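You operate a simulated robot arm through the tools that you are given. There is no shell and no other tool. Be economical: measure what you need, move in short steps, check, and stop when the job is done.

The job below is to be done with a simulated robot arm. You get a single attempt, and the scene is never put back.

## Task
Press the black valve seat home and draw the slide out again.
Fine: set it in the valve body's bore, slide it under the punch, then pull the lever down.

The check looks at the end state, three seconds after you hand in, the way a careful person would. Anything else that was tipped, shoved, dropped, spilled or broken makes it a failure.

## Robot
A 6-joint arm with a two-finger parallel gripper, fixed in place. Base frame: the origin is at the foot of the arm, x ahead of it, y to its left, z up; the work surface is at about z = 0.864. Units: m, degrees, N and s.
With the tool pointing down near the work surface it reaches from about 0.24 to 0.64 m from the base axis. Its first joint turns from -66.0 to 66.0 degrees. Payload 2.7 kg.
The tool frame sits at the grasp point between the pads (the TCP): z along the fingers, y along the line on which they close. The tips reach 0.023 m beyond it. Largest opening 0.094 m; finger width 0.038, thickness 0.01; the body of the gripper, 0.054 by 0.096 m, starts 0.039 m behind the TCP.
Orientation is told as [roll, pitch, yaw] about the base's x, y, z axes, in that order, counted from this pose: with the fingers straight down and closing along the base's y, the tool's x points along the base's -x, its y along +y and its z along -z.

## Interface
- The arm moves only by the tool arm_command. Its argument "targets" is a list of rows, each a list of 7 numbers: the opening in per cent of the stroke, from 0 (shut) to 100 (fully open), then the shift along the tool's x, y, z in m, then the turn, a rotation vector about the tool's x, y, z in degrees. In form: [[fingers, dx, dy, dz, ax, ay, az], ...]. A call has 1 to 8 rows; each row is the pose to reach, as a shift and turn from the pose commanded when the call began, along the tool's axes at that moment. Rows are played at 5 a second. More than 0.05 m and 8.6 degrees between two rows, or a gripper value outside its range, and nothing of the call is played. A pose out of reach is approached as far as the arm can. The call stops where the force on the tool passes 60 N (or 10 N more than at its start, if that is more) or the arm is blocked; 0.2 s more then pass. Each finger travels about 0.045 m/s and halts on what it meets, pressing with about 31 N; the grip force reading is that of the motor and also rises with nothing between the fingers. The clock runs only during rows and for 0.2 s after the last one: add rows that repeat a pose to give the fingers time. The reply holds the time, the measured pose of the TCP, the force on the tool along the base axes, the opening and the grip force, in the units named above and with some noise.
- Cameras (640 x 400 px; columns grow to the right, rows downward): "scene" is fixed at [0.0695, -0.4215, 1.4275]; the picture's right is [0.85, -0.53, 0.00], its down [-0.18, -0.29, -0.94] and it looks along [0.49, 0.80, -0.34] (base axes); focal length 344 px, centre (320, 200). "wrist" rides on the gripper at [0.086, 0.016, -0.074] in the tool frame; the picture's right is [-0.18, 0.98, 0.00], its down [-0.58, -0.11, -0.81] and it looks along [-0.79, -0.15, 0.59] (tool axes); focal length 243 px, centre (320, 200). There is no depth. A picture from a camera that has moved, and an enlarged one, comes with that camera's place and axes in the base frame and with its lens.
- capture(camera): a new picture of that camera. The clock stands still meanwhile.
- zoom(camera, box): a new picture of the part [left, top, right, bottom] of that camera's present view, enlarged. The clock stands still meanwhile.
- finish_job(): hands the job in; it is judged then, once.

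Work in short steps. Places have to be worked out from the pictures, the camera data and where the tool is seen: move nearer, look again, correct. Check each grasp and each placing, and mend what went wrong. You have 120 turns and 76 pictures in all, those below and enlarged ones among them. Open the gripper and draw the arm clear of the work before you hand the job in, unless the task says otherwise; then end with one line.

The tools are called after "Emit:" by a JSON object that holds its "op" and its "data". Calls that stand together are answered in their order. arm_command: Moves the arm, as the interface text tells. Its arguments: {"type":"object","properties":{"targets":{"type":"array","items":{"type":"array","items":{"type":"number"}}}},"required":["targets"]} The other tools are called the same way: capture (camera) takes a picture; zoom (camera, box) takes an enlarged picture of a part of a camera's view; finish_job () hands the job in.

At the start:

```text
time_s: 0.0
ee_pos: [0.3516, 0.0721, 1.2723]
tcp_rot: [0.0, 0.0, 0.0]
force: [0.0, 0.9, -0.2]
opening: 0.0944
grasp_force: 0.2
```

scene: 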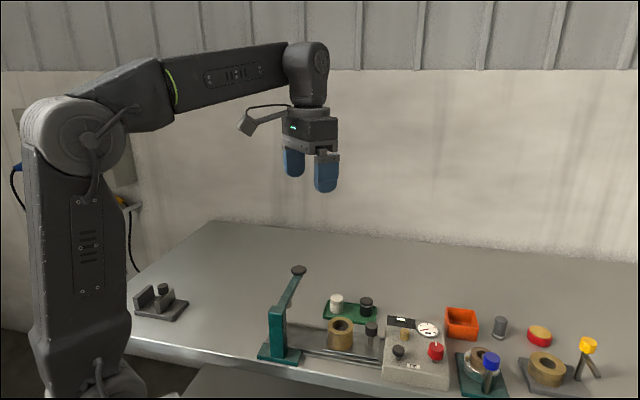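
wrist: 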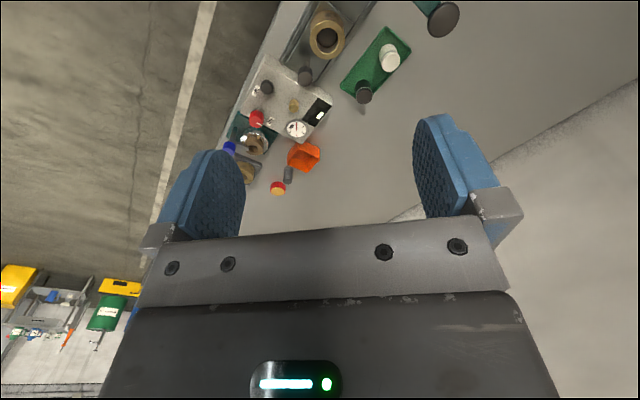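

The scene shows a press with a slide, and a green tray with a white and a black part. I'll zoom in on the work area first.

Emit:
{"op": "zoom", "data": {"camera": "scene", "box": [240, 250, 460, 400]}}

Emit:
{"op": "zoom", "data": {"camera": "scene", "box": [420, 280, 620, 400]}}

Emit:
{"op": "zoom", "data": {"camera": "wrist", "box": [200, 0, 480, 200]}}

```text
2.67 times, centred on (350, 325) of scene
camera zoom: at [0.0695, -0.4215, 1.4275], right [0.85, -0.53, 0.0], down [-0.18, -0.29, -0.94], along [0.49, 0.8, -0.34], focal length 918 px, centre (240, -133)
```

zoom: 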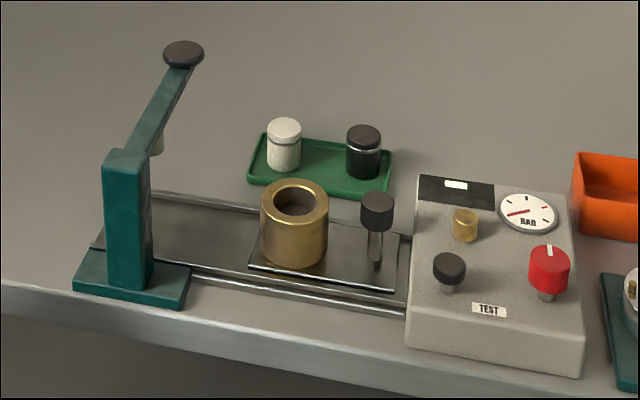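

```text
3.20 times, centred on (520, 340) of scene
camera zoom: at [0.0695, -0.4215, 1.4275], right [0.85, -0.53, 0.0], down [-0.18, -0.29, -0.94], along [0.49, 0.8, -0.34], focal length 1102 px, centre (-320, -248)
```

zoom: 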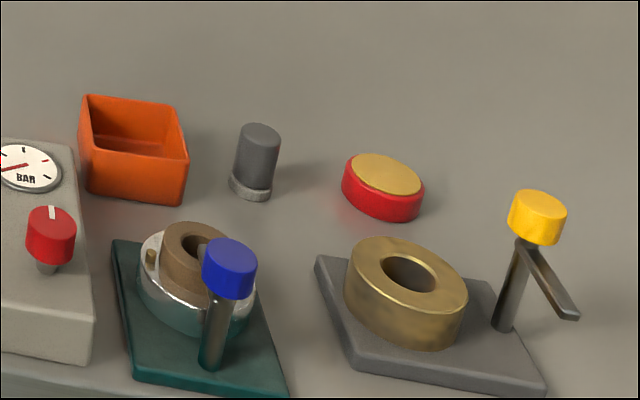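

```text
2.00 times, centred on (340, 100) of wrist
camera zoom: at [0.2645, 0.0864, 1.347], right [0.18, 0.98, 0.0], down [0.58, -0.11, 0.81], along [0.79, -0.15, -0.59], focal length 485 px, centre (280, 400)
```

zoom: 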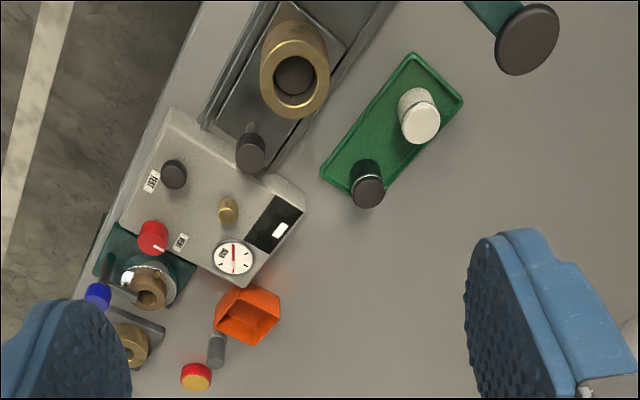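

Triangulating from both cameras (base frame):
- Black seat: (0.535, 0.121), top z≈0.908.
- Body bore: (0.420, 0.069), top z≈0.92.
- Slide pin: (0.467, 0.0215), z≈0.93.
- Lever knob: (0.398, 0.215, 0.99).

The slide runs along (-0.71, 0.71). I'll move above the seat with yaw +45.

Emit:
{"op": "arm_command", "data": {"targets": [[90, -0.023, 0.006, 0.033, 0, 0, -5.6], [80, -0.046, 0.012, 0.066, 0, 0, -11.2], [70, -0.069, 0.018, 0.1, 0, 0, -16.9], [60, -0.092, 0.0245, 0.133, 0, 0, -22.5], [60, -0.115, 0.031, 0.166, 0, 0, -28.1], [60, -0.137, 0.037, 0.199, 0, 0, -33.7], [60, -0.16, 0.043, 0.233, 0, 0, -39.4], [60, -0.183, 0.049, 0.266, 0, 0, -45]]}}

Emit:
{"op": "capture", "data": {"camera": "wrist"}}

Emit:
{"op": "capture", "data": {"camera": "scene"}}

```text
time_s: 1.8
ee_pos: [0.5338, 0.1207, 1.0081]
tcp_rot: [0.0, 0.0, 45.1]
force: [0.3, -0.2, 0.4]
opening: 0.0562
grasp_force: 0.1
```

```text
70 pictures are left
camera wrist: at [0.4612, 0.0689, 1.082], right [-0.57, 0.82, 0.0], down [0.49, 0.33, 0.81], along [0.67, 0.46, -0.59], focal length 243 px, centre (320, 200)
```

wrist: 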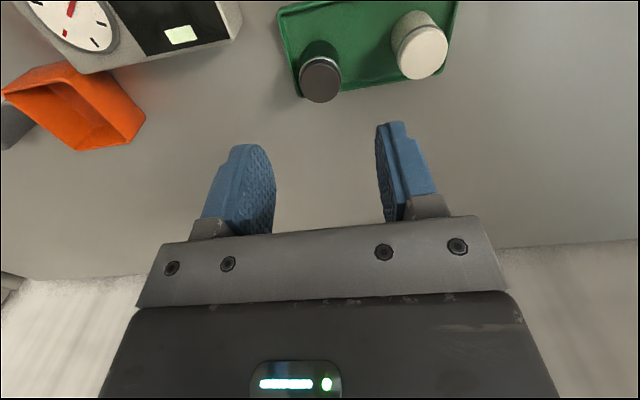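

```text
69 pictures are left
```

scene: 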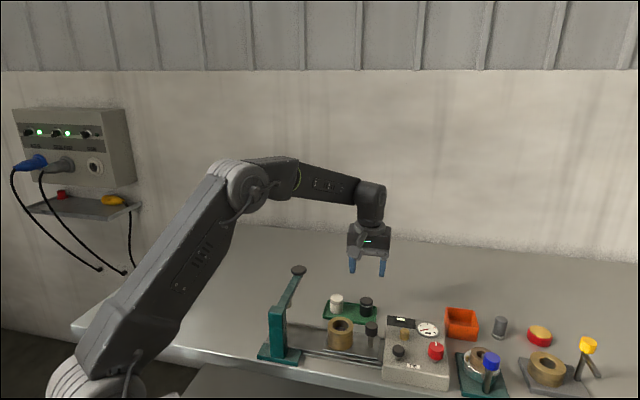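

The wrist view puts the seat top at (0.535, 0.120), which agrees with the first estimate. I'll zoom on the seat and the lever for shape details.

Emit:
{"op": "zoom", "data": {"camera": "wrist", "box": [260, 0, 480, 137]}}

Emit:
{"op": "zoom", "data": {"camera": "scene", "box": [250, 255, 390, 365]}}

```text
2.91 times, centred on (370, 68) of wrist
camera zoom: at [0.4612, 0.0689, 1.082], right [-0.57, 0.82, 0.0], down [0.49, 0.33, 0.81], along [0.67, 0.46, -0.59], focal length 706 px, centre (174, 582)
```

zoom: 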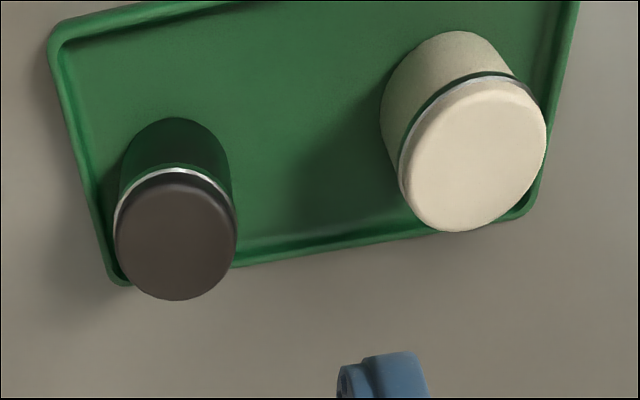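

```text
3.64 times, centred on (320, 310) of scene
camera zoom: at [0.0695, -0.4215, 1.4275], right [0.85, -0.53, 0.0], down [-0.18, -0.29, -0.94], along [0.49, 0.8, -0.34], focal length 1252 px, centre (320, -200)
```

zoom: 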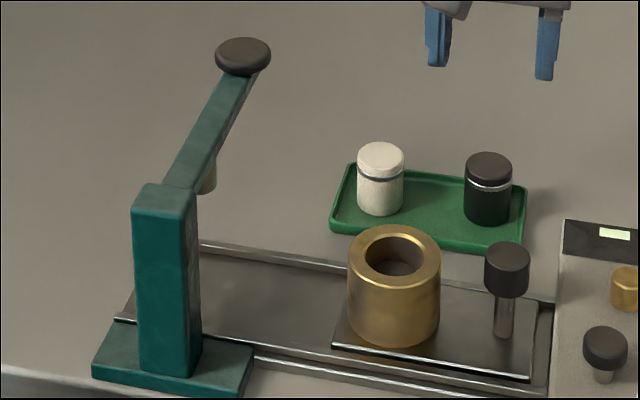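

The seat is upright and about 30 mm in diameter. I'll descend to z≈0.905, which leaves the tips at 0.882, above the tray rim, and close.

Emit:
{"op": "arm_command", "data": {"targets": [[60, 0, 0, 0.04, 0, 0, 0], [60, 0, 0, 0.075, 0, 0, 0], [60, 0, 0, 0.102, 0, 0, 0], [60, 0, 0, 0.102, 0, 0, 0]]}}

Emit:
{"op": "capture", "data": {"camera": "wrist"}}

Emit:
{"op": "zoom", "data": {"camera": "scene", "box": [290, 240, 430, 350]}}

```text
time_s: 2.8
ee_pos: [0.5344, 0.1229, 0.9033]
tcp_rot: [0.0, -0.2, 45.0]
force: [0.0, 0.0, 0.1]
opening: 0.0564
grasp_force: 0.0
```

```text
66 pictures are left
camera wrist: at [0.461, 0.0708, 0.9767], right [-0.56, 0.83, 0.0], down [0.49, 0.33, 0.81], along [0.67, 0.46, -0.59], focal length 243 px, centre (320, 200)
```

wrist: 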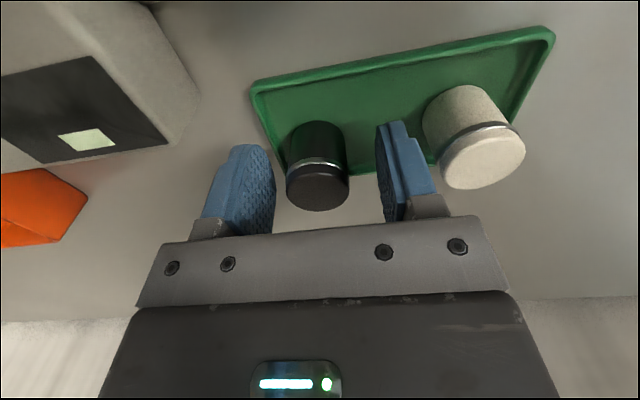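

```text
3.64 times, centred on (360, 295) of scene
camera zoom: at [0.0695, -0.4215, 1.4275], right [0.85, -0.53, 0.0], down [-0.18, -0.29, -0.94], along [0.49, 0.8, -0.34], focal length 1252 px, centre (174, -146)
```

zoom: 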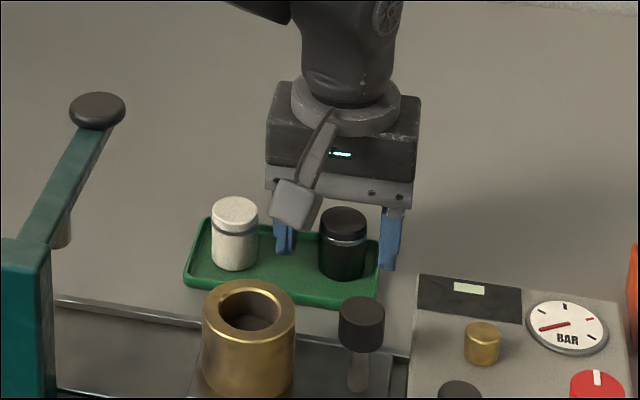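

The seat sits centred between the fingers within about 1.5 mm, and neither finger touches the tray. Closing now.

Emit:
{"op": "arm_command", "data": {"targets": [[45, 0, 0, 0, 0, 0, 0], [20, 0, 0, 0, 0, 0, 0], [20, 0, 0, 0, 0, 0, 0], [20, 0, 0, 0, 0, 0, 0]]}}

Emit:
{"op": "zoom", "data": {"camera": "wrist", "box": [220, 60, 440, 240]}}

```text
time_s: 3.8
ee_pos: [0.5341, 0.1228, 0.9033]
tcp_rot: [0.0, 0.0, 44.9]
force: [0.1, 0.2, 0.8]
opening: 0.0306
grasp_force: 31.0
```

```text
2.22 times, centred on (330, 150) of wrist
camera zoom: at [0.461, 0.0707, 0.9772], right [-0.56, 0.83, 0.0], down [0.49, 0.33, 0.81], along [0.67, 0.46, -0.59], focal length 539 px, centre (298, 311)
```

zoom: 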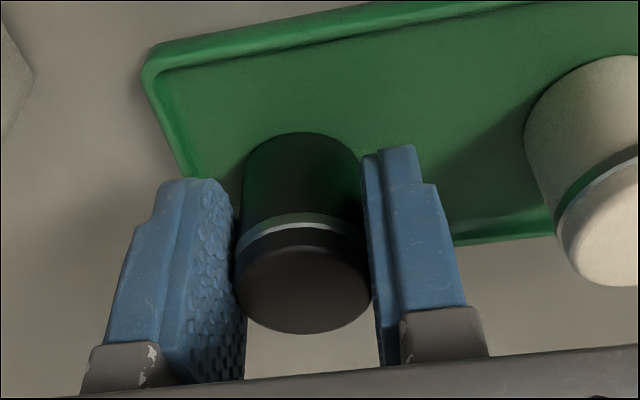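

It is gripped at 30.6 mm. I'll lift 85 mm and then move toward the body at height.

Emit:
{"op": "arm_command", "data": {"targets": [[20, 0, 0, -0.03, 0, 0, 0], [20, 0, 0, -0.06, 0, 0, 0], [20, 0, 0, -0.085, 0, 0, 0], [20, 0.03, 0.01, -0.085, 0, 0, 0], [20, 0.06, 0.021, -0.085, 0, 0, 0], [20, 0.09, 0.032, -0.085, 0, 0, 0], [20, 0.119, 0.041, -0.085, 0, 0, 0], [20, 0.119, 0.041, -0.085, 0, 0, 0]]}}

Emit:
{"op": "capture", "data": {"camera": "wrist"}}

Emit:
{"op": "zoom", "data": {"camera": "scene", "box": [270, 240, 410, 350]}}

```text
time_s: 5.6
ee_pos: [0.4206, 0.0653, 0.9877]
tcp_rot: [0.0, -0.2, 44.9]
force: [-0.4, 0.4, 0.5]
opening: 0.0306
grasp_force: 30.3
```

```text
63 pictures are left
camera wrist: at [0.3479, 0.0142, 1.0621], right [-0.57, 0.82, 0.0], down [0.49, 0.33, 0.81], along [0.67, 0.46, -0.59], focal length 243 px, centre (320, 200)
```

wrist: 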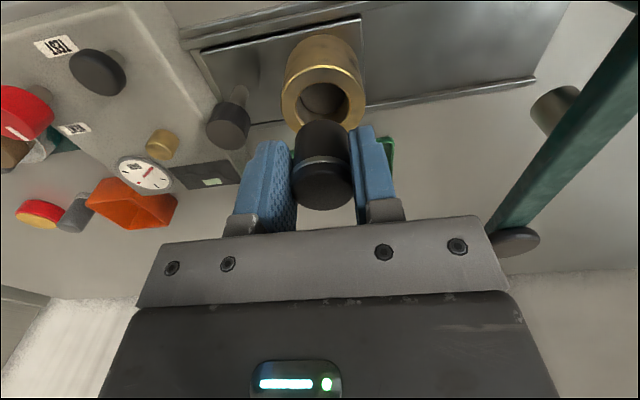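

```text
3.64 times, centred on (340, 295) of scene
camera zoom: at [0.0695, -0.4215, 1.4275], right [0.85, -0.53, 0.0], down [-0.18, -0.29, -0.94], along [0.49, 0.8, -0.34], focal length 1252 px, centre (247, -146)
```

zoom: 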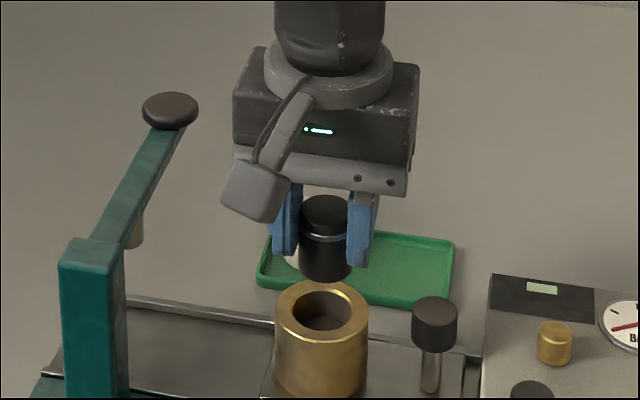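

The seat is held above the body with the bore rim in view. I'll zoom for an exact fix on the bore.

Emit:
{"op": "zoom", "data": {"camera": "wrist", "box": [240, 20, 400, 220]}}

Emit:
{"op": "zoom", "data": {"camera": "scene", "box": [310, 270, 390, 350]}}

```text
2.00 times, centred on (320, 120) of wrist
camera zoom: at [0.3479, 0.0142, 1.0621], right [-0.57, 0.82, 0.0], down [0.49, 0.33, 0.81], along [0.67, 0.46, -0.59], focal length 485 px, centre (320, 360)
```

zoom: 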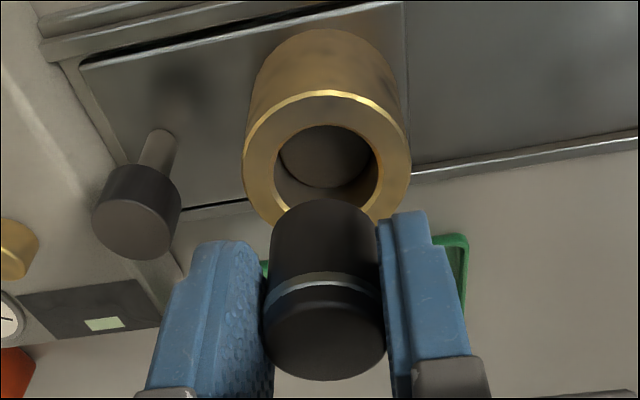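

```text
5.00 times, centred on (350, 310) of scene
camera zoom: at [0.0695, -0.4215, 1.4275], right [0.85, -0.53, 0.0], down [-0.18, -0.29, -0.94], along [0.49, 0.8, -0.34], focal length 1721 px, centre (170, -350)
```

zoom: 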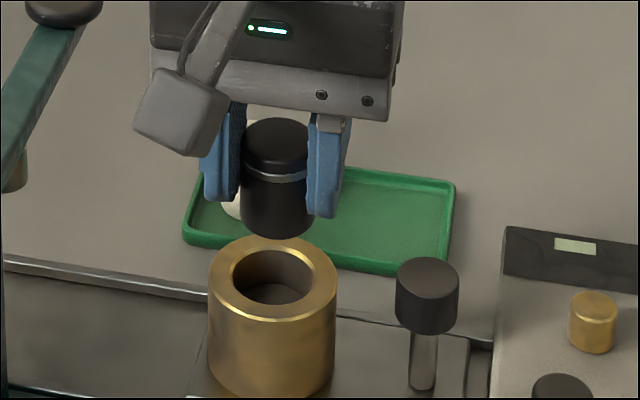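

Comparing the seat and bore axes in both images, I need about (+0.7, +1.7) mm in base axes. I'll apply that and lower 22 mm, so the seat bottom is just above the rim, then look.

Emit:
{"op": "arm_command", "data": {"targets": [[20, -0.0017, 0.0007, 0.01, 0, 0, 0], [20, -0.0017, 0.0007, 0.022, 0, 0, 0], [20, -0.0017, 0.0007, 0.022, 0, 0, 0]]}}

Emit:
{"op": "zoom", "data": {"camera": "wrist", "box": [240, 20, 400, 220]}}

Emit:
{"op": "zoom", "data": {"camera": "scene", "box": [310, 270, 390, 350]}}

```text
time_s: 6.4
ee_pos: [0.4226, 0.0694, 0.9657]
tcp_rot: [0.0, -0.1, 45.1]
force: [0.2, 0.1, -0.6]
opening: 0.0308
grasp_force: 31.1
```

```text
2.00 times, centred on (320, 120) of wrist
camera zoom: at [0.35, 0.0172, 1.0415], right [-0.56, 0.83, 0.0], down [0.49, 0.33, 0.81], along [0.67, 0.46, -0.59], focal length 485 px, centre (320, 360)
```

zoom: 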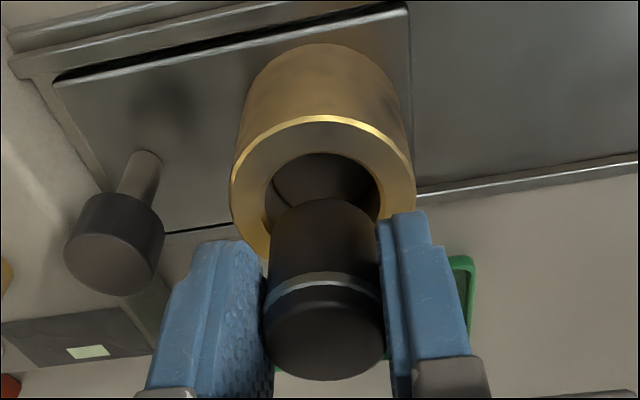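

```text
5.00 times, centred on (350, 310) of scene
camera zoom: at [0.0695, -0.4215, 1.4275], right [0.85, -0.53, 0.0], down [-0.18, -0.29, -0.94], along [0.49, 0.8, -0.34], focal length 1721 px, centre (170, -350)
```

zoom: 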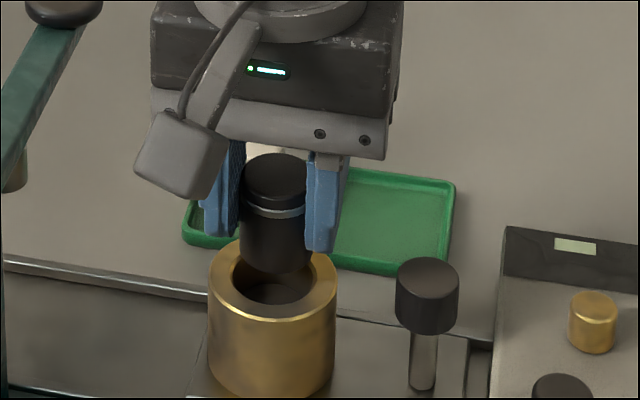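

Alignment is within about half a millimetre in both views. I'll lower gently 16 mm while watching the force.

Emit:
{"op": "arm_command", "data": {"targets": [[20, 0, 0, 0.006, 0, 0, 0], [20, 0, 0, 0.011, 0, 0, 0], [20, 0, 0, 0.016, 0, 0, 0], [20, 0, 0, 0.016, 0, 0, 0]]}}

Emit:
{"op": "zoom", "data": {"camera": "wrist", "box": [240, 20, 400, 220]}}

Emit:
{"op": "zoom", "data": {"camera": "scene", "box": [310, 270, 390, 350]}}

```text
time_s: 7.4
ee_pos: [0.4221, 0.0695, 0.9544]
tcp_rot: [-0.2, -0.4, 45.0]
force: [4.1, 1.7, 20.8]
opening: 0.0307
grasp_force: 31.7
```

```text
2.00 times, centred on (320, 120) of wrist
camera zoom: at [0.3501, 0.0172, 1.0268], right [-0.57, 0.82, 0.0], down [0.48, 0.33, 0.81], along [0.67, 0.46, -0.59], focal length 485 px, centre (320, 360)
```

zoom: 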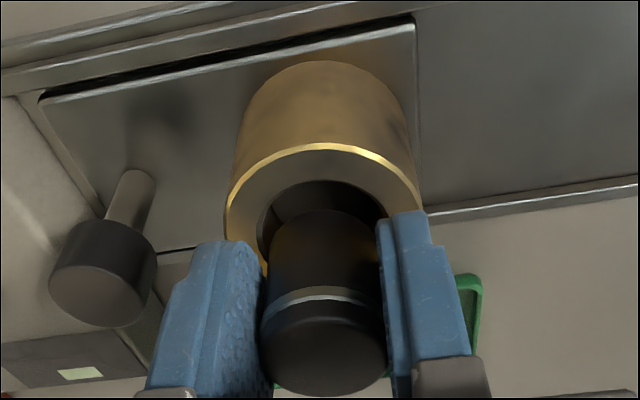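

```text
5.00 times, centred on (350, 310) of scene
camera zoom: at [0.0692, -0.4215, 1.4275], right [0.85, -0.53, 0.0], down [-0.18, -0.29, -0.94], along [0.49, 0.8, -0.34], focal length 1721 px, centre (170, -350)
```

zoom: 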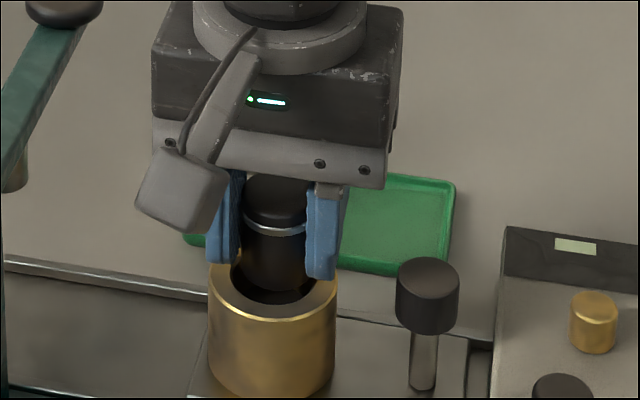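

I have contact at 21 N before entry, so the seat is sitting on part of the rim. I'll look closer before correcting.

Emit:
{"op": "zoom", "data": {"camera": "scene", "box": [340, 295, 390, 335]}}

Emit:
{"op": "zoom", "data": {"camera": "wrist", "box": [280, 80, 360, 140]}}

```text
10.00 times, centred on (365, 315) of scene
camera zoom: at [0.0692, -0.4215, 1.4275], right [0.85, -0.53, 0.0], down [-0.18, -0.29, -0.94], along [0.49, 0.8, -0.34], focal length 3443 px, centre (-130, -950)
```

zoom: 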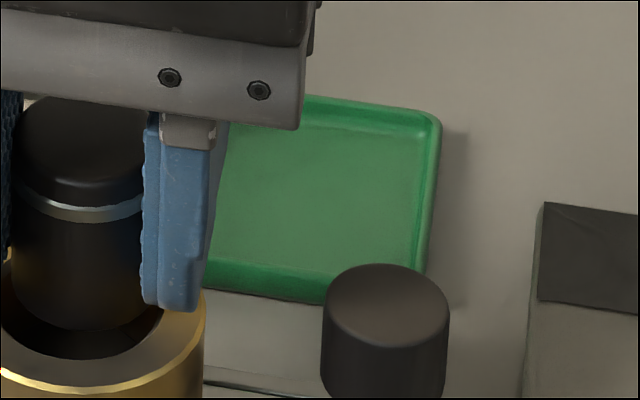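

```text
6.67 times, centred on (320, 110) of wrist
camera zoom: at [0.3501, 0.0172, 1.0268], right [-0.57, 0.82, 0.0], down [0.48, 0.33, 0.81], along [0.67, 0.46, -0.59], focal length 1618 px, centre (320, 800)
```

zoom: 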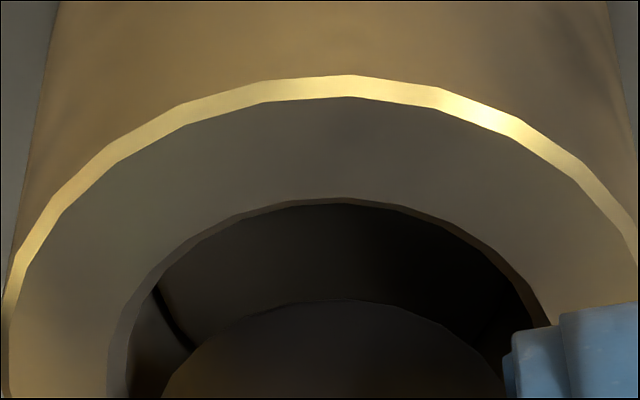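

Working through the geometry in both views, the seat is about 6 mm too far from the robot (tool -x). That direction was poorly constrained by the column comparison. I'll raise it, shift +6 mm along tool x and check again.

Emit:
{"op": "arm_command", "data": {"targets": [[20, 0, 0, -0.008, 0, 0, 0], [20, 0.006, 0, -0.008, 0, 0, 0], [20, 0.006, 0, -0.008, 0, 0, 0]]}}

Emit:
{"op": "zoom", "data": {"camera": "wrist", "box": [240, 60, 400, 210]}}

Emit:
{"op": "zoom", "data": {"camera": "scene", "box": [320, 285, 370, 335]}}

```text
time_s: 8.2
ee_pos: [0.416, 0.0644, 0.9577]
tcp_rot: [0.1, 0.0, 45.0]
force: [0.6, -0.4, 0.0]
opening: 0.0306
grasp_force: 31.1
```

```text
2.67 times, centred on (320, 135) of wrist
camera zoom: at [0.3444, 0.0122, 1.0337], right [-0.56, 0.83, 0.0], down [0.49, 0.33, 0.81], along [0.66, 0.46, -0.59], focal length 647 px, centre (320, 373)
```

zoom: 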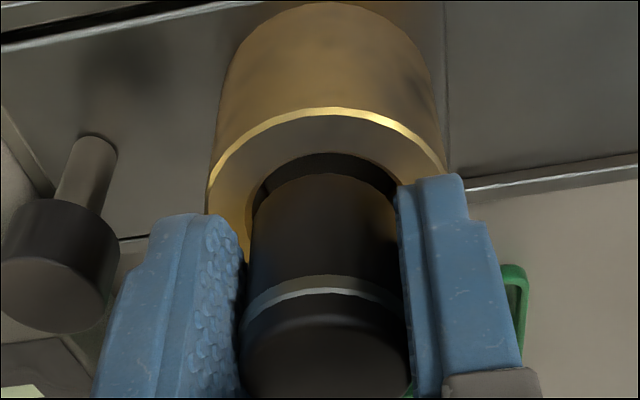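

```text
8.00 times, centred on (345, 310) of scene
camera zoom: at [0.0695, -0.4215, 1.4275], right [0.85, -0.53, 0.0], down [-0.18, -0.29, -0.94], along [0.49, 0.8, -0.34], focal length 2754 px, centre (120, -680)
```

zoom: 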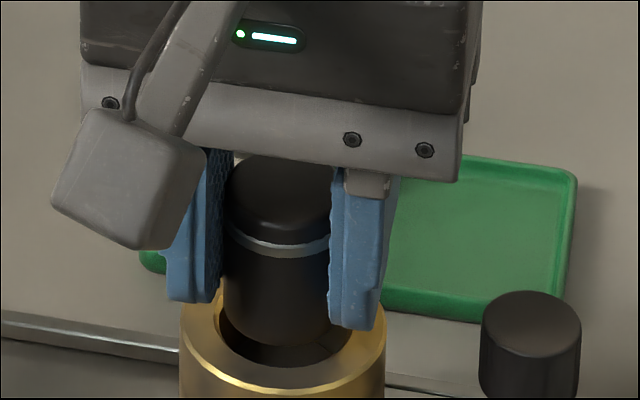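

The seat is now nearly centred over the bore, with a slight overshoot of about 1.5 mm. I'll trim that back and lower gently while watching the force.

Emit:
{"op": "arm_command", "data": {"targets": [[20, -0.0015, 0.0003, 0, 0, 0, 0], [20, -0.0015, 0.0003, 0.004, 0, 0, 0], [20, -0.0015, 0.0003, 0.008, 0, 0, 0], [20, -0.0015, 0.0003, 0.01, 0, 0, 0], [20, -0.0015, 0.0003, 0.01, 0, 0, 0]]}}

Emit:
{"op": "zoom", "data": {"camera": "wrist", "box": [240, 60, 400, 210]}}

Emit:
{"op": "zoom", "data": {"camera": "scene", "box": [320, 285, 370, 335]}}

```text
time_s: 9.4
ee_pos: [0.4185, 0.0661, 0.9494]
tcp_rot: [0.0, 0.0, 45.1]
force: [-0.2, -0.8, 0.1]
opening: 0.0307
grasp_force: 31.2
```

```text
2.67 times, centred on (320, 135) of wrist
camera zoom: at [0.3453, 0.0137, 1.024], right [-0.57, 0.83, 0.0], down [0.49, 0.33, 0.81], along [0.67, 0.46, -0.59], focal length 647 px, centre (320, 373)
```

zoom: 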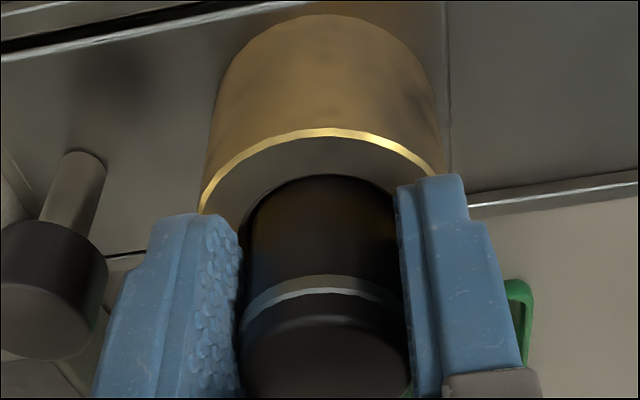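

```text
8.00 times, centred on (345, 310) of scene
camera zoom: at [0.0695, -0.4215, 1.4275], right [0.85, -0.53, 0.0], down [-0.18, -0.29, -0.94], along [0.49, 0.8, -0.34], focal length 2754 px, centre (120, -680)
```

zoom: 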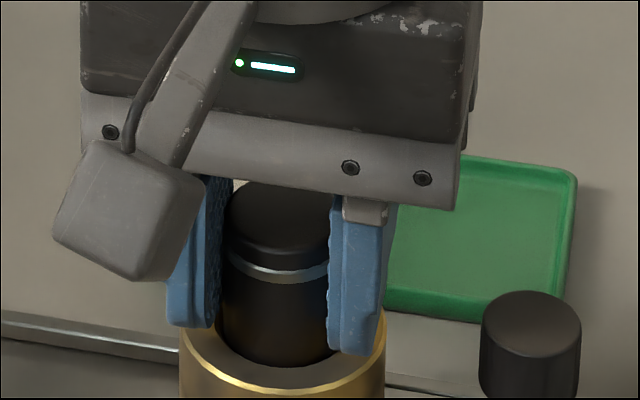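

No contact force, and the seat is entering the bore. I'll lower a few more millimetres.

Emit:
{"op": "arm_command", "data": {"targets": [[20, 0, 0, 0.002, 0, 0, 0], [20, 0, 0, 0.004, 0, 0, 0], [20, 0, 0, 0.005, 0, 0, 0], [20, 0, 0, 0.005, 0, 0, 0]]}}

Emit:
{"op": "zoom", "data": {"camera": "wrist", "box": [240, 60, 400, 210]}}

Emit:
{"op": "zoom", "data": {"camera": "scene", "box": [320, 285, 370, 335]}}

```text
time_s: 10.4
ee_pos: [0.4179, 0.0648, 0.9442]
tcp_rot: [0.1, 0.0, 45.0]
force: [0.3, -0.5, -0.1]
opening: 0.0306
grasp_force: 31.0
```

```text
2.67 times, centred on (320, 135) of wrist
camera zoom: at [0.3454, 0.013, 1.0188], right [-0.56, 0.83, 0.0], down [0.49, 0.33, 0.81], along [0.67, 0.46, -0.59], focal length 647 px, centre (320, 373)
```

zoom: 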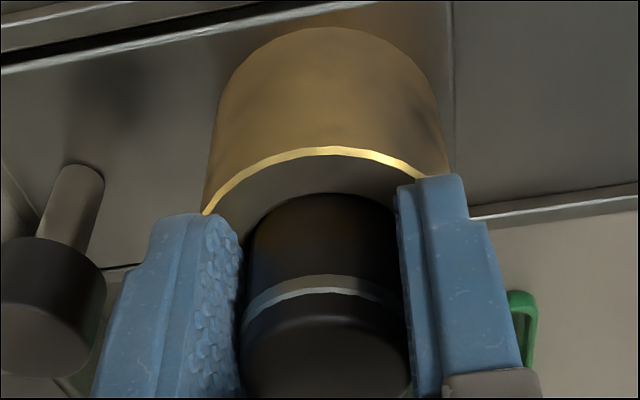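

```text
8.00 times, centred on (345, 310) of scene
camera zoom: at [0.0695, -0.4215, 1.4275], right [0.85, -0.53, 0.0], down [-0.18, -0.29, -0.94], along [0.49, 0.8, -0.34], focal length 2754 px, centre (120, -680)
```

zoom: 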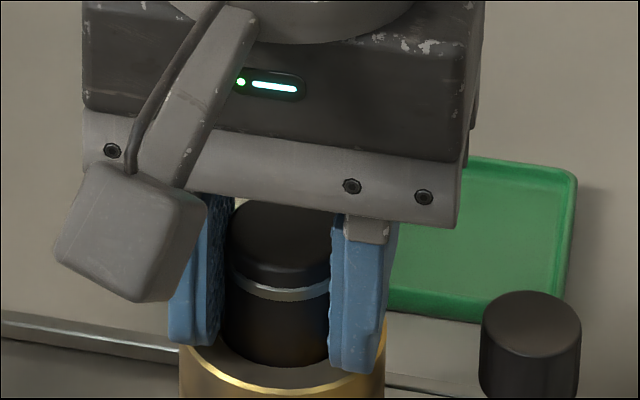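

The seat is well into the bore and the force is still zero. I'll lower 2 mm more and open the fingers modestly so it drops into place.

Emit:
{"op": "arm_command", "data": {"targets": [[20, 0, 0, 0.002, 0, 0, 0], [28, 0, 0, 0.002, 0, 0, 0], [38, 0, 0, 0.002, 0, 0, 0], [52, 0, 0, 0.002, 0, 0, 0], [52, 0, 0, 0.002, 0, 0, 0]]}}

Emit:
{"op": "zoom", "data": {"camera": "wrist", "box": [240, 60, 400, 210]}}

Emit:
{"op": "zoom", "data": {"camera": "scene", "box": [320, 285, 370, 335]}}

```text
time_s: 11.6
ee_pos: [0.4174, 0.0641, 0.9427]
tcp_rot: [0.0, -0.1, 45.0]
force: [-1.4, -2.1, 15.9]
opening: 0.0487
grasp_force: 0.0
```

```text
2.67 times, centred on (320, 135) of wrist
camera zoom: at [0.3454, 0.0129, 1.0174], right [-0.57, 0.82, 0.0], down [0.49, 0.33, 0.81], along [0.67, 0.46, -0.59], focal length 647 px, centre (320, 373)
```

zoom: 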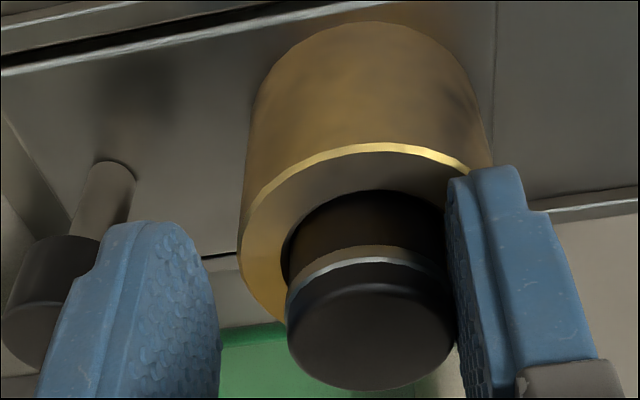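

```text
8.00 times, centred on (345, 310) of scene
camera zoom: at [0.0693, -0.4216, 1.4275], right [0.85, -0.53, 0.0], down [-0.18, -0.29, -0.94], along [0.49, 0.8, -0.34], focal length 2754 px, centre (120, -680)
```

zoom: 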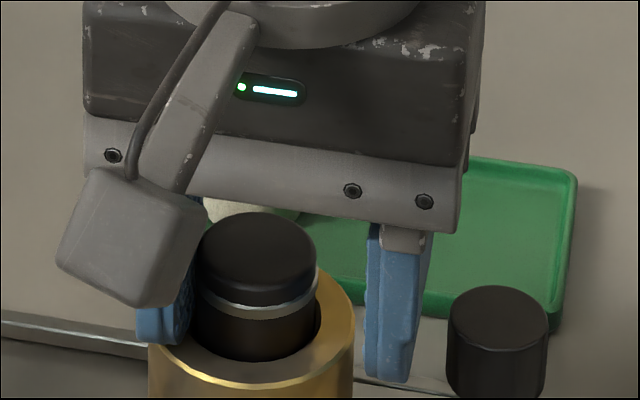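

Opening dragged the slide inward about 9 mm, because a fingertip was resting on the rim. The seat is still standing upright in the bore. I'll raise straight up now.

Emit:
{"op": "arm_command", "data": {"targets": [[52, 0, 0, -0.003, 0, 0, 0], [52, 0, 0, -0.01, 0, 0, 0], [52, 0, 0, -0.03, 0, 0, 0], [52, 0, 0, -0.06, 0, 0, 0], [52, 0, 0, -0.09, 0, 0, 0], [52, 0, 0, -0.09, 0, 0, 0]]}}

Emit:
{"op": "capture", "data": {"camera": "wrist"}}

Emit:
{"op": "zoom", "data": {"camera": "scene", "box": [250, 255, 410, 365]}}

```text
time_s: 13.0
ee_pos: [0.4183, 0.0654, 1.0332]
tcp_rot: [0.0, 0.1, 45.0]
force: [-0.5, -0.2, 0.1]
opening: 0.0492
grasp_force: 0.1
```

```text
45 pictures are left
camera wrist: at [0.3452, 0.0141, 1.1067], right [-0.57, 0.83, 0.0], down [0.49, 0.33, 0.81], along [0.67, 0.46, -0.59], focal length 243 px, centre (320, 200)
```

wrist: 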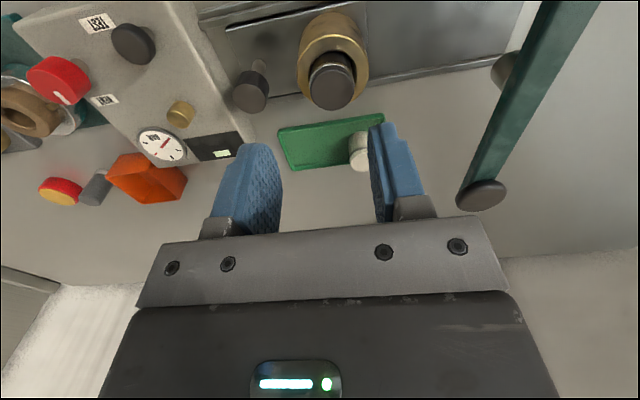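

```text
3.64 times, centred on (330, 310) of scene
camera zoom: at [0.0695, -0.4215, 1.4275], right [0.85, -0.53, 0.0], down [-0.18, -0.29, -0.94], along [0.49, 0.8, -0.34], focal length 1252 px, centre (284, -200)
```

zoom: 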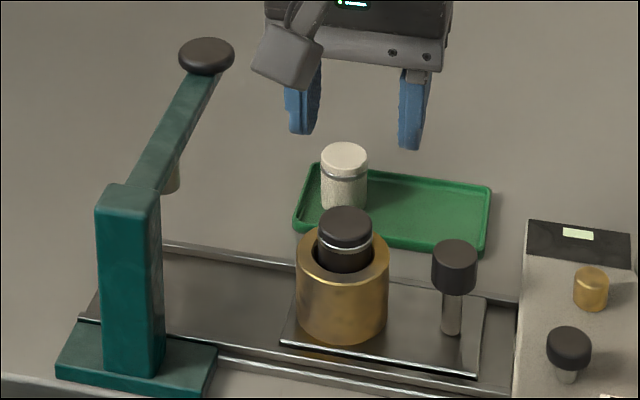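

The seat stands straight in the bore, with its top around 0.94. Next is the pin, now at about (0.4615, 0.028). I'll turn toward yaw 135 so the camera and the wide side of the gripper stay away from the lever, moving above the pin as I go.

Emit:
{"op": "arm_command", "data": {"targets": [[52, -0.001, -0.01, 0, 0, 0, -8], [52, -0.002, -0.02, 0, 0, 0, -16], [52, -0.003, -0.03, 0, 0, 0, -24], [52, -0.004, -0.04, 0, 0, 0, -32], [52, -0.0046, -0.05, 0, 0, 0, -40], [52, -0.0046, -0.057, 0, 0, 0, -48], [52, -0.0046, -0.057, 0, 0, 0, -56], [52, -0.0046, -0.057, 0, 0, 0, -64]]}}

Emit:
{"op": "arm_command", "data": {"targets": [[52, 0, 0, 0, 0, 0, -8], [52, 0, 0, 0, 0, 0, -16], [52, 0, 0, 0, 0, 0, -24], [52, 0, 0, 0, 0, 0, -26], [52, 0, 0, 0, 0, 0, -26]]}}

Emit:
{"op": "capture", "data": {"camera": "wrist"}}

Emit:
{"op": "zoom", "data": {"camera": "scene", "box": [250, 240, 410, 365]}}

```text
time_s: 14.8
ee_pos: [0.4615, 0.027, 1.0329]
tcp_rot: [0.0, 0.0, 109.2]
force: [1.1, 0.3, 0.0]
opening: 0.049
grasp_force: 0.0
```

```text
time_s: 16.0
ee_pos: [0.4622, 0.0273, 1.0339]
tcp_rot: [-0.1, 0.1, 135.0]
force: [0.0, 0.3, -0.1]
opening: 0.0487
grasp_force: 0.1
```

```text
43 pictures are left
camera wrist: at [0.5118, -0.0466, 1.107], right [-0.82, -0.57, 0.0], down [-0.33, 0.49, 0.81], along [-0.46, 0.67, -0.59], focal length 243 px, centre (320, 200)
```

wrist: 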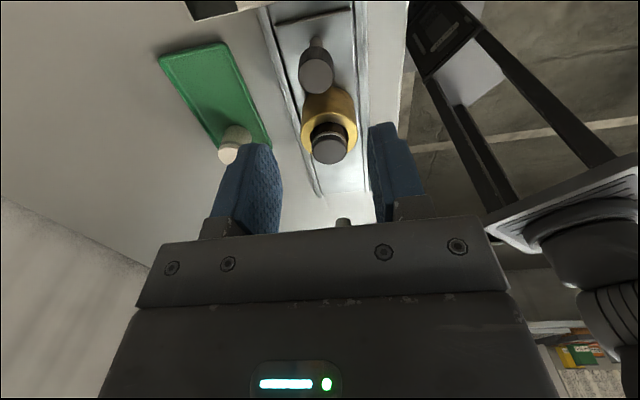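

```text
3.20 times, centred on (330, 302) of scene
camera zoom: at [0.0695, -0.4215, 1.4275], right [0.85, -0.53, 0.0], down [-0.18, -0.29, -0.94], along [0.49, 0.8, -0.34], focal length 1102 px, centre (288, -128)
```

zoom: 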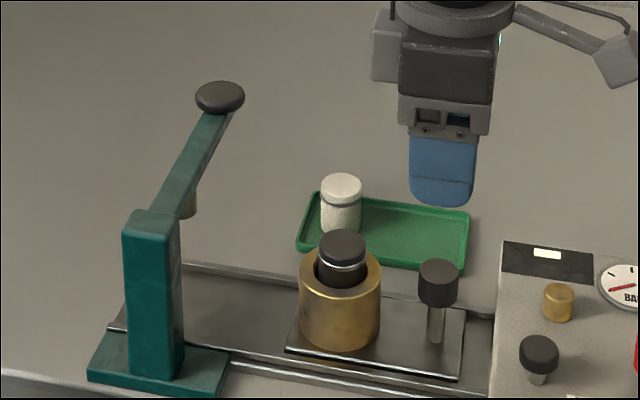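

At yaw 135 the fingers straddle the pin across the slide, with the pin about 2.8 mm off along tool x. I'll correct that and descend around the knob.

Emit:
{"op": "arm_command", "data": {"targets": [[52, 0.0028, -0.0009, 0.03, 0, 0, 0], [52, 0.0028, -0.0009, 0.06, 0, 0, 0], [52, 0.0028, -0.0009, 0.085, 0, 0, 0], [52, 0.0028, -0.0009, 0.102, 0, 0, 0], [52, 0.0028, -0.0009, 0.102, 0, 0, 0]]}}

Emit:
{"op": "capture", "data": {"camera": "wrist"}}

Emit:
{"op": "zoom", "data": {"camera": "scene", "box": [270, 250, 410, 365]}}

```text
time_s: 17.2
ee_pos: [0.4656, 0.0258, 0.9296]
tcp_rot: [-0.1, -0.1, 135.0]
force: [1.1, 0.2, -0.7]
opening: 0.0488
grasp_force: 0.1
```

```text
41 pictures are left
camera wrist: at [0.5153, -0.0482, 1.0049], right [-0.83, -0.56, 0.0], down [-0.33, 0.49, 0.81], along [-0.46, 0.67, -0.59], focal length 243 px, centre (320, 200)
```

wrist: 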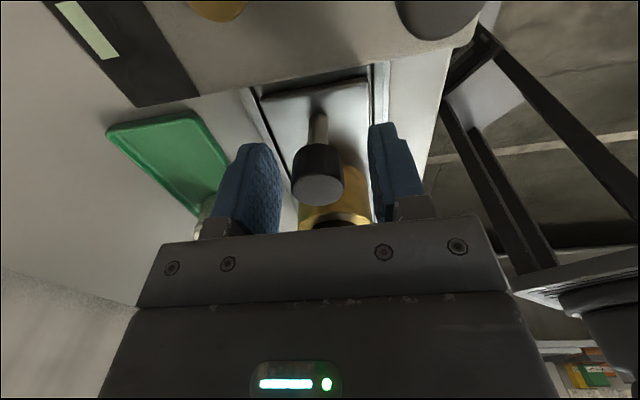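

```text
3.48 times, centred on (340, 308) of scene
camera zoom: at [0.0695, -0.4215, 1.4275], right [0.85, -0.53, 0.0], down [-0.18, -0.29, -0.94], along [0.49, 0.8, -0.34], focal length 1198 px, centre (250, -174)
```

zoom: 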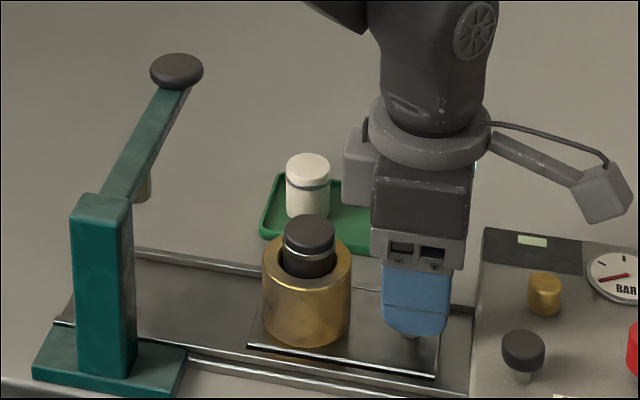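

The knob is centred between the fingers. I'll grip it.

Emit:
{"op": "arm_command", "data": {"targets": [[40, 0, 0, 0, 0, 0, 0], [15, 0, 0, 0, 0, 0, 0], [15, 0, 0, 0, 0, 0, 0], [15, 0, 0, 0, 0, 0, 0]]}}

```text
time_s: 18.2
ee_pos: [0.4665, 0.0279, 0.9308]
tcp_rot: [-0.2, 0.2, 135.0]
force: [14.7, 15.6, -6.1]
opening: 0.0256
grasp_force: 45.2
```

It is gripped at 25.6 mm with a side force of about 21 N. I'll relieve that with a -1.5 mm shift in tool y, then push the slide inward (tool -x) in small steps.

Emit:
{"op": "arm_command", "data": {"targets": [[15, 0, -0.0015, 0, 0, 0, 0], [15, -0.01, -0.0015, 0, 0, 0, 0], [15, -0.02, -0.0015, 0, 0, 0, 0], [15, -0.03, -0.0015, 0, 0, 0, 0], [15, -0.04, -0.0015, 0, 0, 0, 0], [15, -0.04, -0.0015, 0, 0, 0, 0]]}}

Emit:
{"op": "zoom", "data": {"camera": "scene", "box": [250, 250, 390, 365]}}

```text
time_s: 19.6
ee_pos: [0.4398, 0.0559, 0.9294]
tcp_rot: [0.0, 0.0, 135.0]
force: [9.4, 9.2, 9.6]
opening: 0.0257
grasp_force: 44.9
```

```text
3.48 times, centred on (320, 308) of scene
camera zoom: at [0.0696, -0.4212, 1.4276], right [0.85, -0.53, 0.0], down [-0.18, -0.29, -0.94], along [0.49, 0.8, -0.34], focal length 1198 px, centre (320, -174)
```

zoom: 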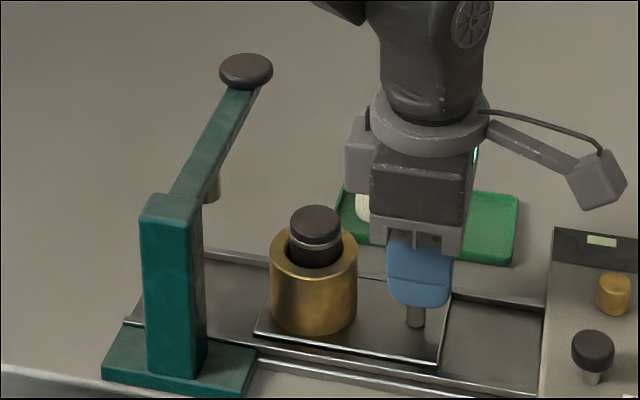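

The slide moves smoothly and the seat stays upright. I'll continue another 40 mm, with a bit more side relief.

Emit:
{"op": "arm_command", "data": {"targets": [[15, -0.01, -0.0012, 0, 0, 0, 0], [15, -0.02, -0.0012, 0, 0, 0, 0], [15, -0.03, -0.0012, 0, 0, 0, 0], [15, -0.04, -0.0012, 0, 0, 0, 0], [15, -0.04, -0.0012, 0, 0, 0, 0]]}}

Emit:
{"op": "zoom", "data": {"camera": "scene", "box": [250, 250, 390, 365]}}

Emit:
{"op": "capture", "data": {"camera": "wrist"}}

```text
time_s: 20.8
ee_pos: [0.4093, 0.0842, 0.93]
tcp_rot: [0.0, 0.0, 135.1]
force: [-3.6, -5.5, 17.6]
opening: 0.0255
grasp_force: 45.0
```

```text
3.48 times, centred on (320, 308) of scene
camera zoom: at [0.0691, -0.4216, 1.4275], right [0.85, -0.53, 0.0], down [-0.18, -0.29, -0.94], along [0.49, 0.8, -0.34], focal length 1198 px, centre (320, -174)
```

zoom: 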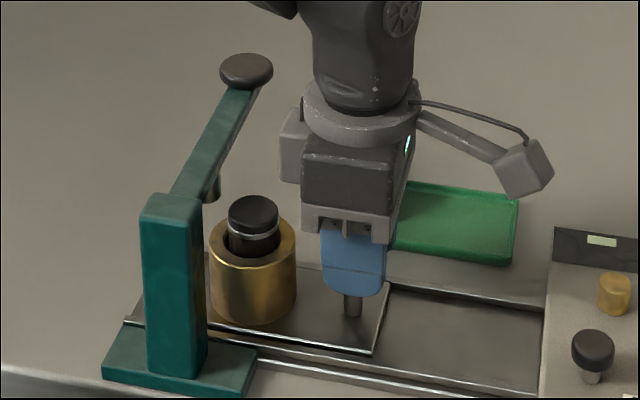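

```text
37 pictures are left
camera wrist: at [0.4597, 0.0103, 1.0052], right [-0.83, -0.56, 0.0], down [-0.33, 0.49, 0.81], along [-0.46, 0.67, -0.59], focal length 243 px, centre (320, 200)
```

wrist: 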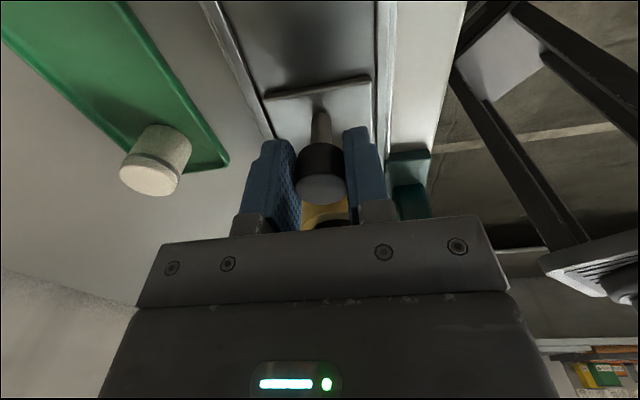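

There are about 30 mm left, but the module on the lever side of the gripper would come close to the lever arm. I'll release, shift 12 mm outward and regrip the knob nearer the finger edge for more clearance.

Emit:
{"op": "arm_command", "data": {"targets": [[40, 0, 0, -0.001, 0, 0, 0], [40, 0, 0, -0.001, 0, 0, 0], [40, 0.006, 0, -0.001, 0, 0, 0], [40, 0.012, 0, -0.001, 0, 0, 0], [28, 0.012, 0, -0.001, 0, 0, 0], [15, 0.012, 0, -0.001, 0, 0, 0], [15, 0.012, 0, -0.001, 0, 0, 0]]}}

Emit:
{"op": "zoom", "data": {"camera": "wrist", "box": [240, 60, 400, 240]}}

```text
time_s: 22.4
ee_pos: [0.4188, 0.0775, 0.9316]
tcp_rot: [-0.1, -0.1, 135.0]
force: [-6.0, -6.0, 5.3]
opening: 0.0255
grasp_force: 45.0
```

```text
2.22 times, centred on (320, 150) of wrist
camera zoom: at [0.4681, 0.002, 1.0057], right [-0.83, -0.56, 0.0], down [-0.33, 0.49, 0.81], along [-0.46, 0.67, -0.59], focal length 539 px, centre (320, 311)
```

zoom: 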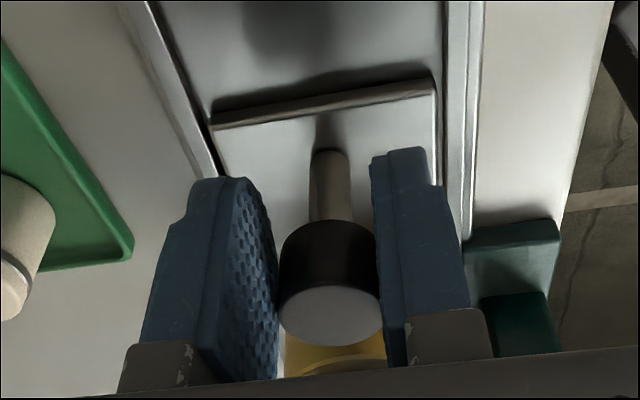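

The off-centre regrip holds at 25.5 mm. I'll push 20 mm further.

Emit:
{"op": "arm_command", "data": {"targets": [[15, -0.007, 0.0004, 0, 0, 0, 0], [15, -0.014, 0.0004, 0, 0, 0, 0], [15, -0.02, 0.0004, 0, 0, 0, 0], [15, -0.02, 0.0004, 0, 0, 0, 0]]}}

Emit:
{"op": "zoom", "data": {"camera": "scene", "box": [260, 260, 350, 340]}}

```text
time_s: 23.4
ee_pos: [0.4044, 0.0906, 0.931]
tcp_rot: [-0.1, 0.0, 135.0]
force: [0.2, -0.8, -1.5]
opening: 0.0256
grasp_force: 44.7
```

```text
5.00 times, centred on (305, 300) of scene
camera zoom: at [0.0695, -0.4215, 1.4275], right [0.85, -0.53, 0.0], down [-0.18, -0.29, -0.94], along [0.49, 0.8, -0.34], focal length 1721 px, centre (395, -300)
```

zoom: 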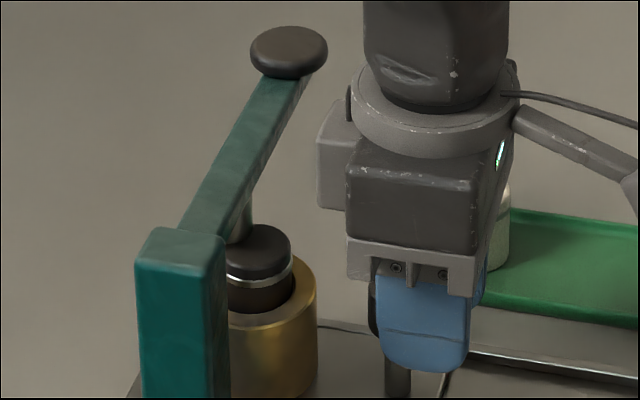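

About 10–13 mm remain to align with the punch. I'll continue in small steps and watch for an end stop.

Emit:
{"op": "arm_command", "data": {"targets": [[15, -0.003, 0, 0, 0, 0, 0], [15, -0.006, 0, 0, 0, 0, 0], [15, -0.009, 0, 0, 0, 0, 0], [15, -0.009, 0, 0, 0, 0, 0]]}}

Emit:
{"op": "zoom", "data": {"camera": "scene", "box": [260, 260, 350, 340]}}

```text
time_s: 24.4
ee_pos: [0.3984, 0.0973, 0.9312]
tcp_rot: [0.0, -0.1, 135.0]
force: [0.3, -1.3, -2.4]
opening: 0.0257
grasp_force: 45.3
```

```text
5.00 times, centred on (305, 300) of scene
camera zoom: at [0.0695, -0.4215, 1.4275], right [0.85, -0.53, 0.0], down [-0.18, -0.29, -0.94], along [0.49, 0.8, -0.34], focal length 1721 px, centre (395, -300)
```

zoom: 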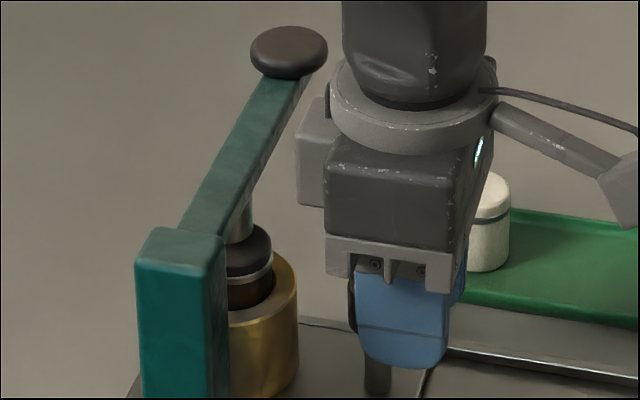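

The seat centre is still roughly 5 mm short of the punch axis. I'll push on in 2 mm steps to see if a stop is felt.

Emit:
{"op": "arm_command", "data": {"targets": [[15, -0.002, 0, 0, 0, 0, 0], [15, -0.004, 0, 0, 0, 0, 0], [15, -0.006, 0, 0, 0, 0, 0], [15, -0.006, 0, 0, 0, 0, 0]]}}

Emit:
{"op": "zoom", "data": {"camera": "scene", "box": [260, 260, 350, 340]}}

```text
time_s: 25.4
ee_pos: [0.3959, 0.0997, 0.9321]
tcp_rot: [-0.1, 0.2, 135.0]
force: [28.9, -24.6, -11.0]
opening: 0.0259
grasp_force: 45.0
```

```text
5.00 times, centred on (305, 300) of scene
camera zoom: at [0.0704, -0.4221, 1.4273], right [0.85, -0.53, 0.0], down [-0.18, -0.29, -0.94], along [0.49, 0.8, -0.34], focal length 1721 px, centre (395, -300)
```

zoom: 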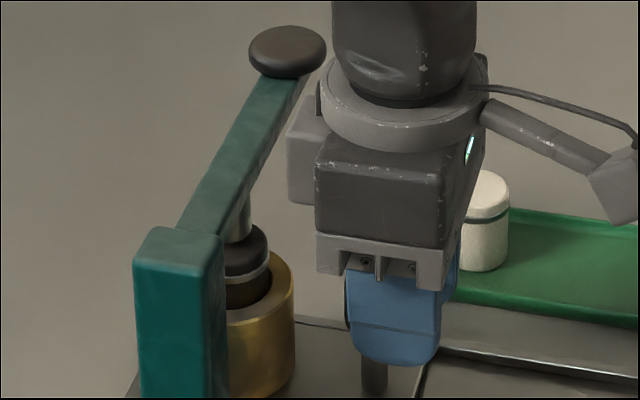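

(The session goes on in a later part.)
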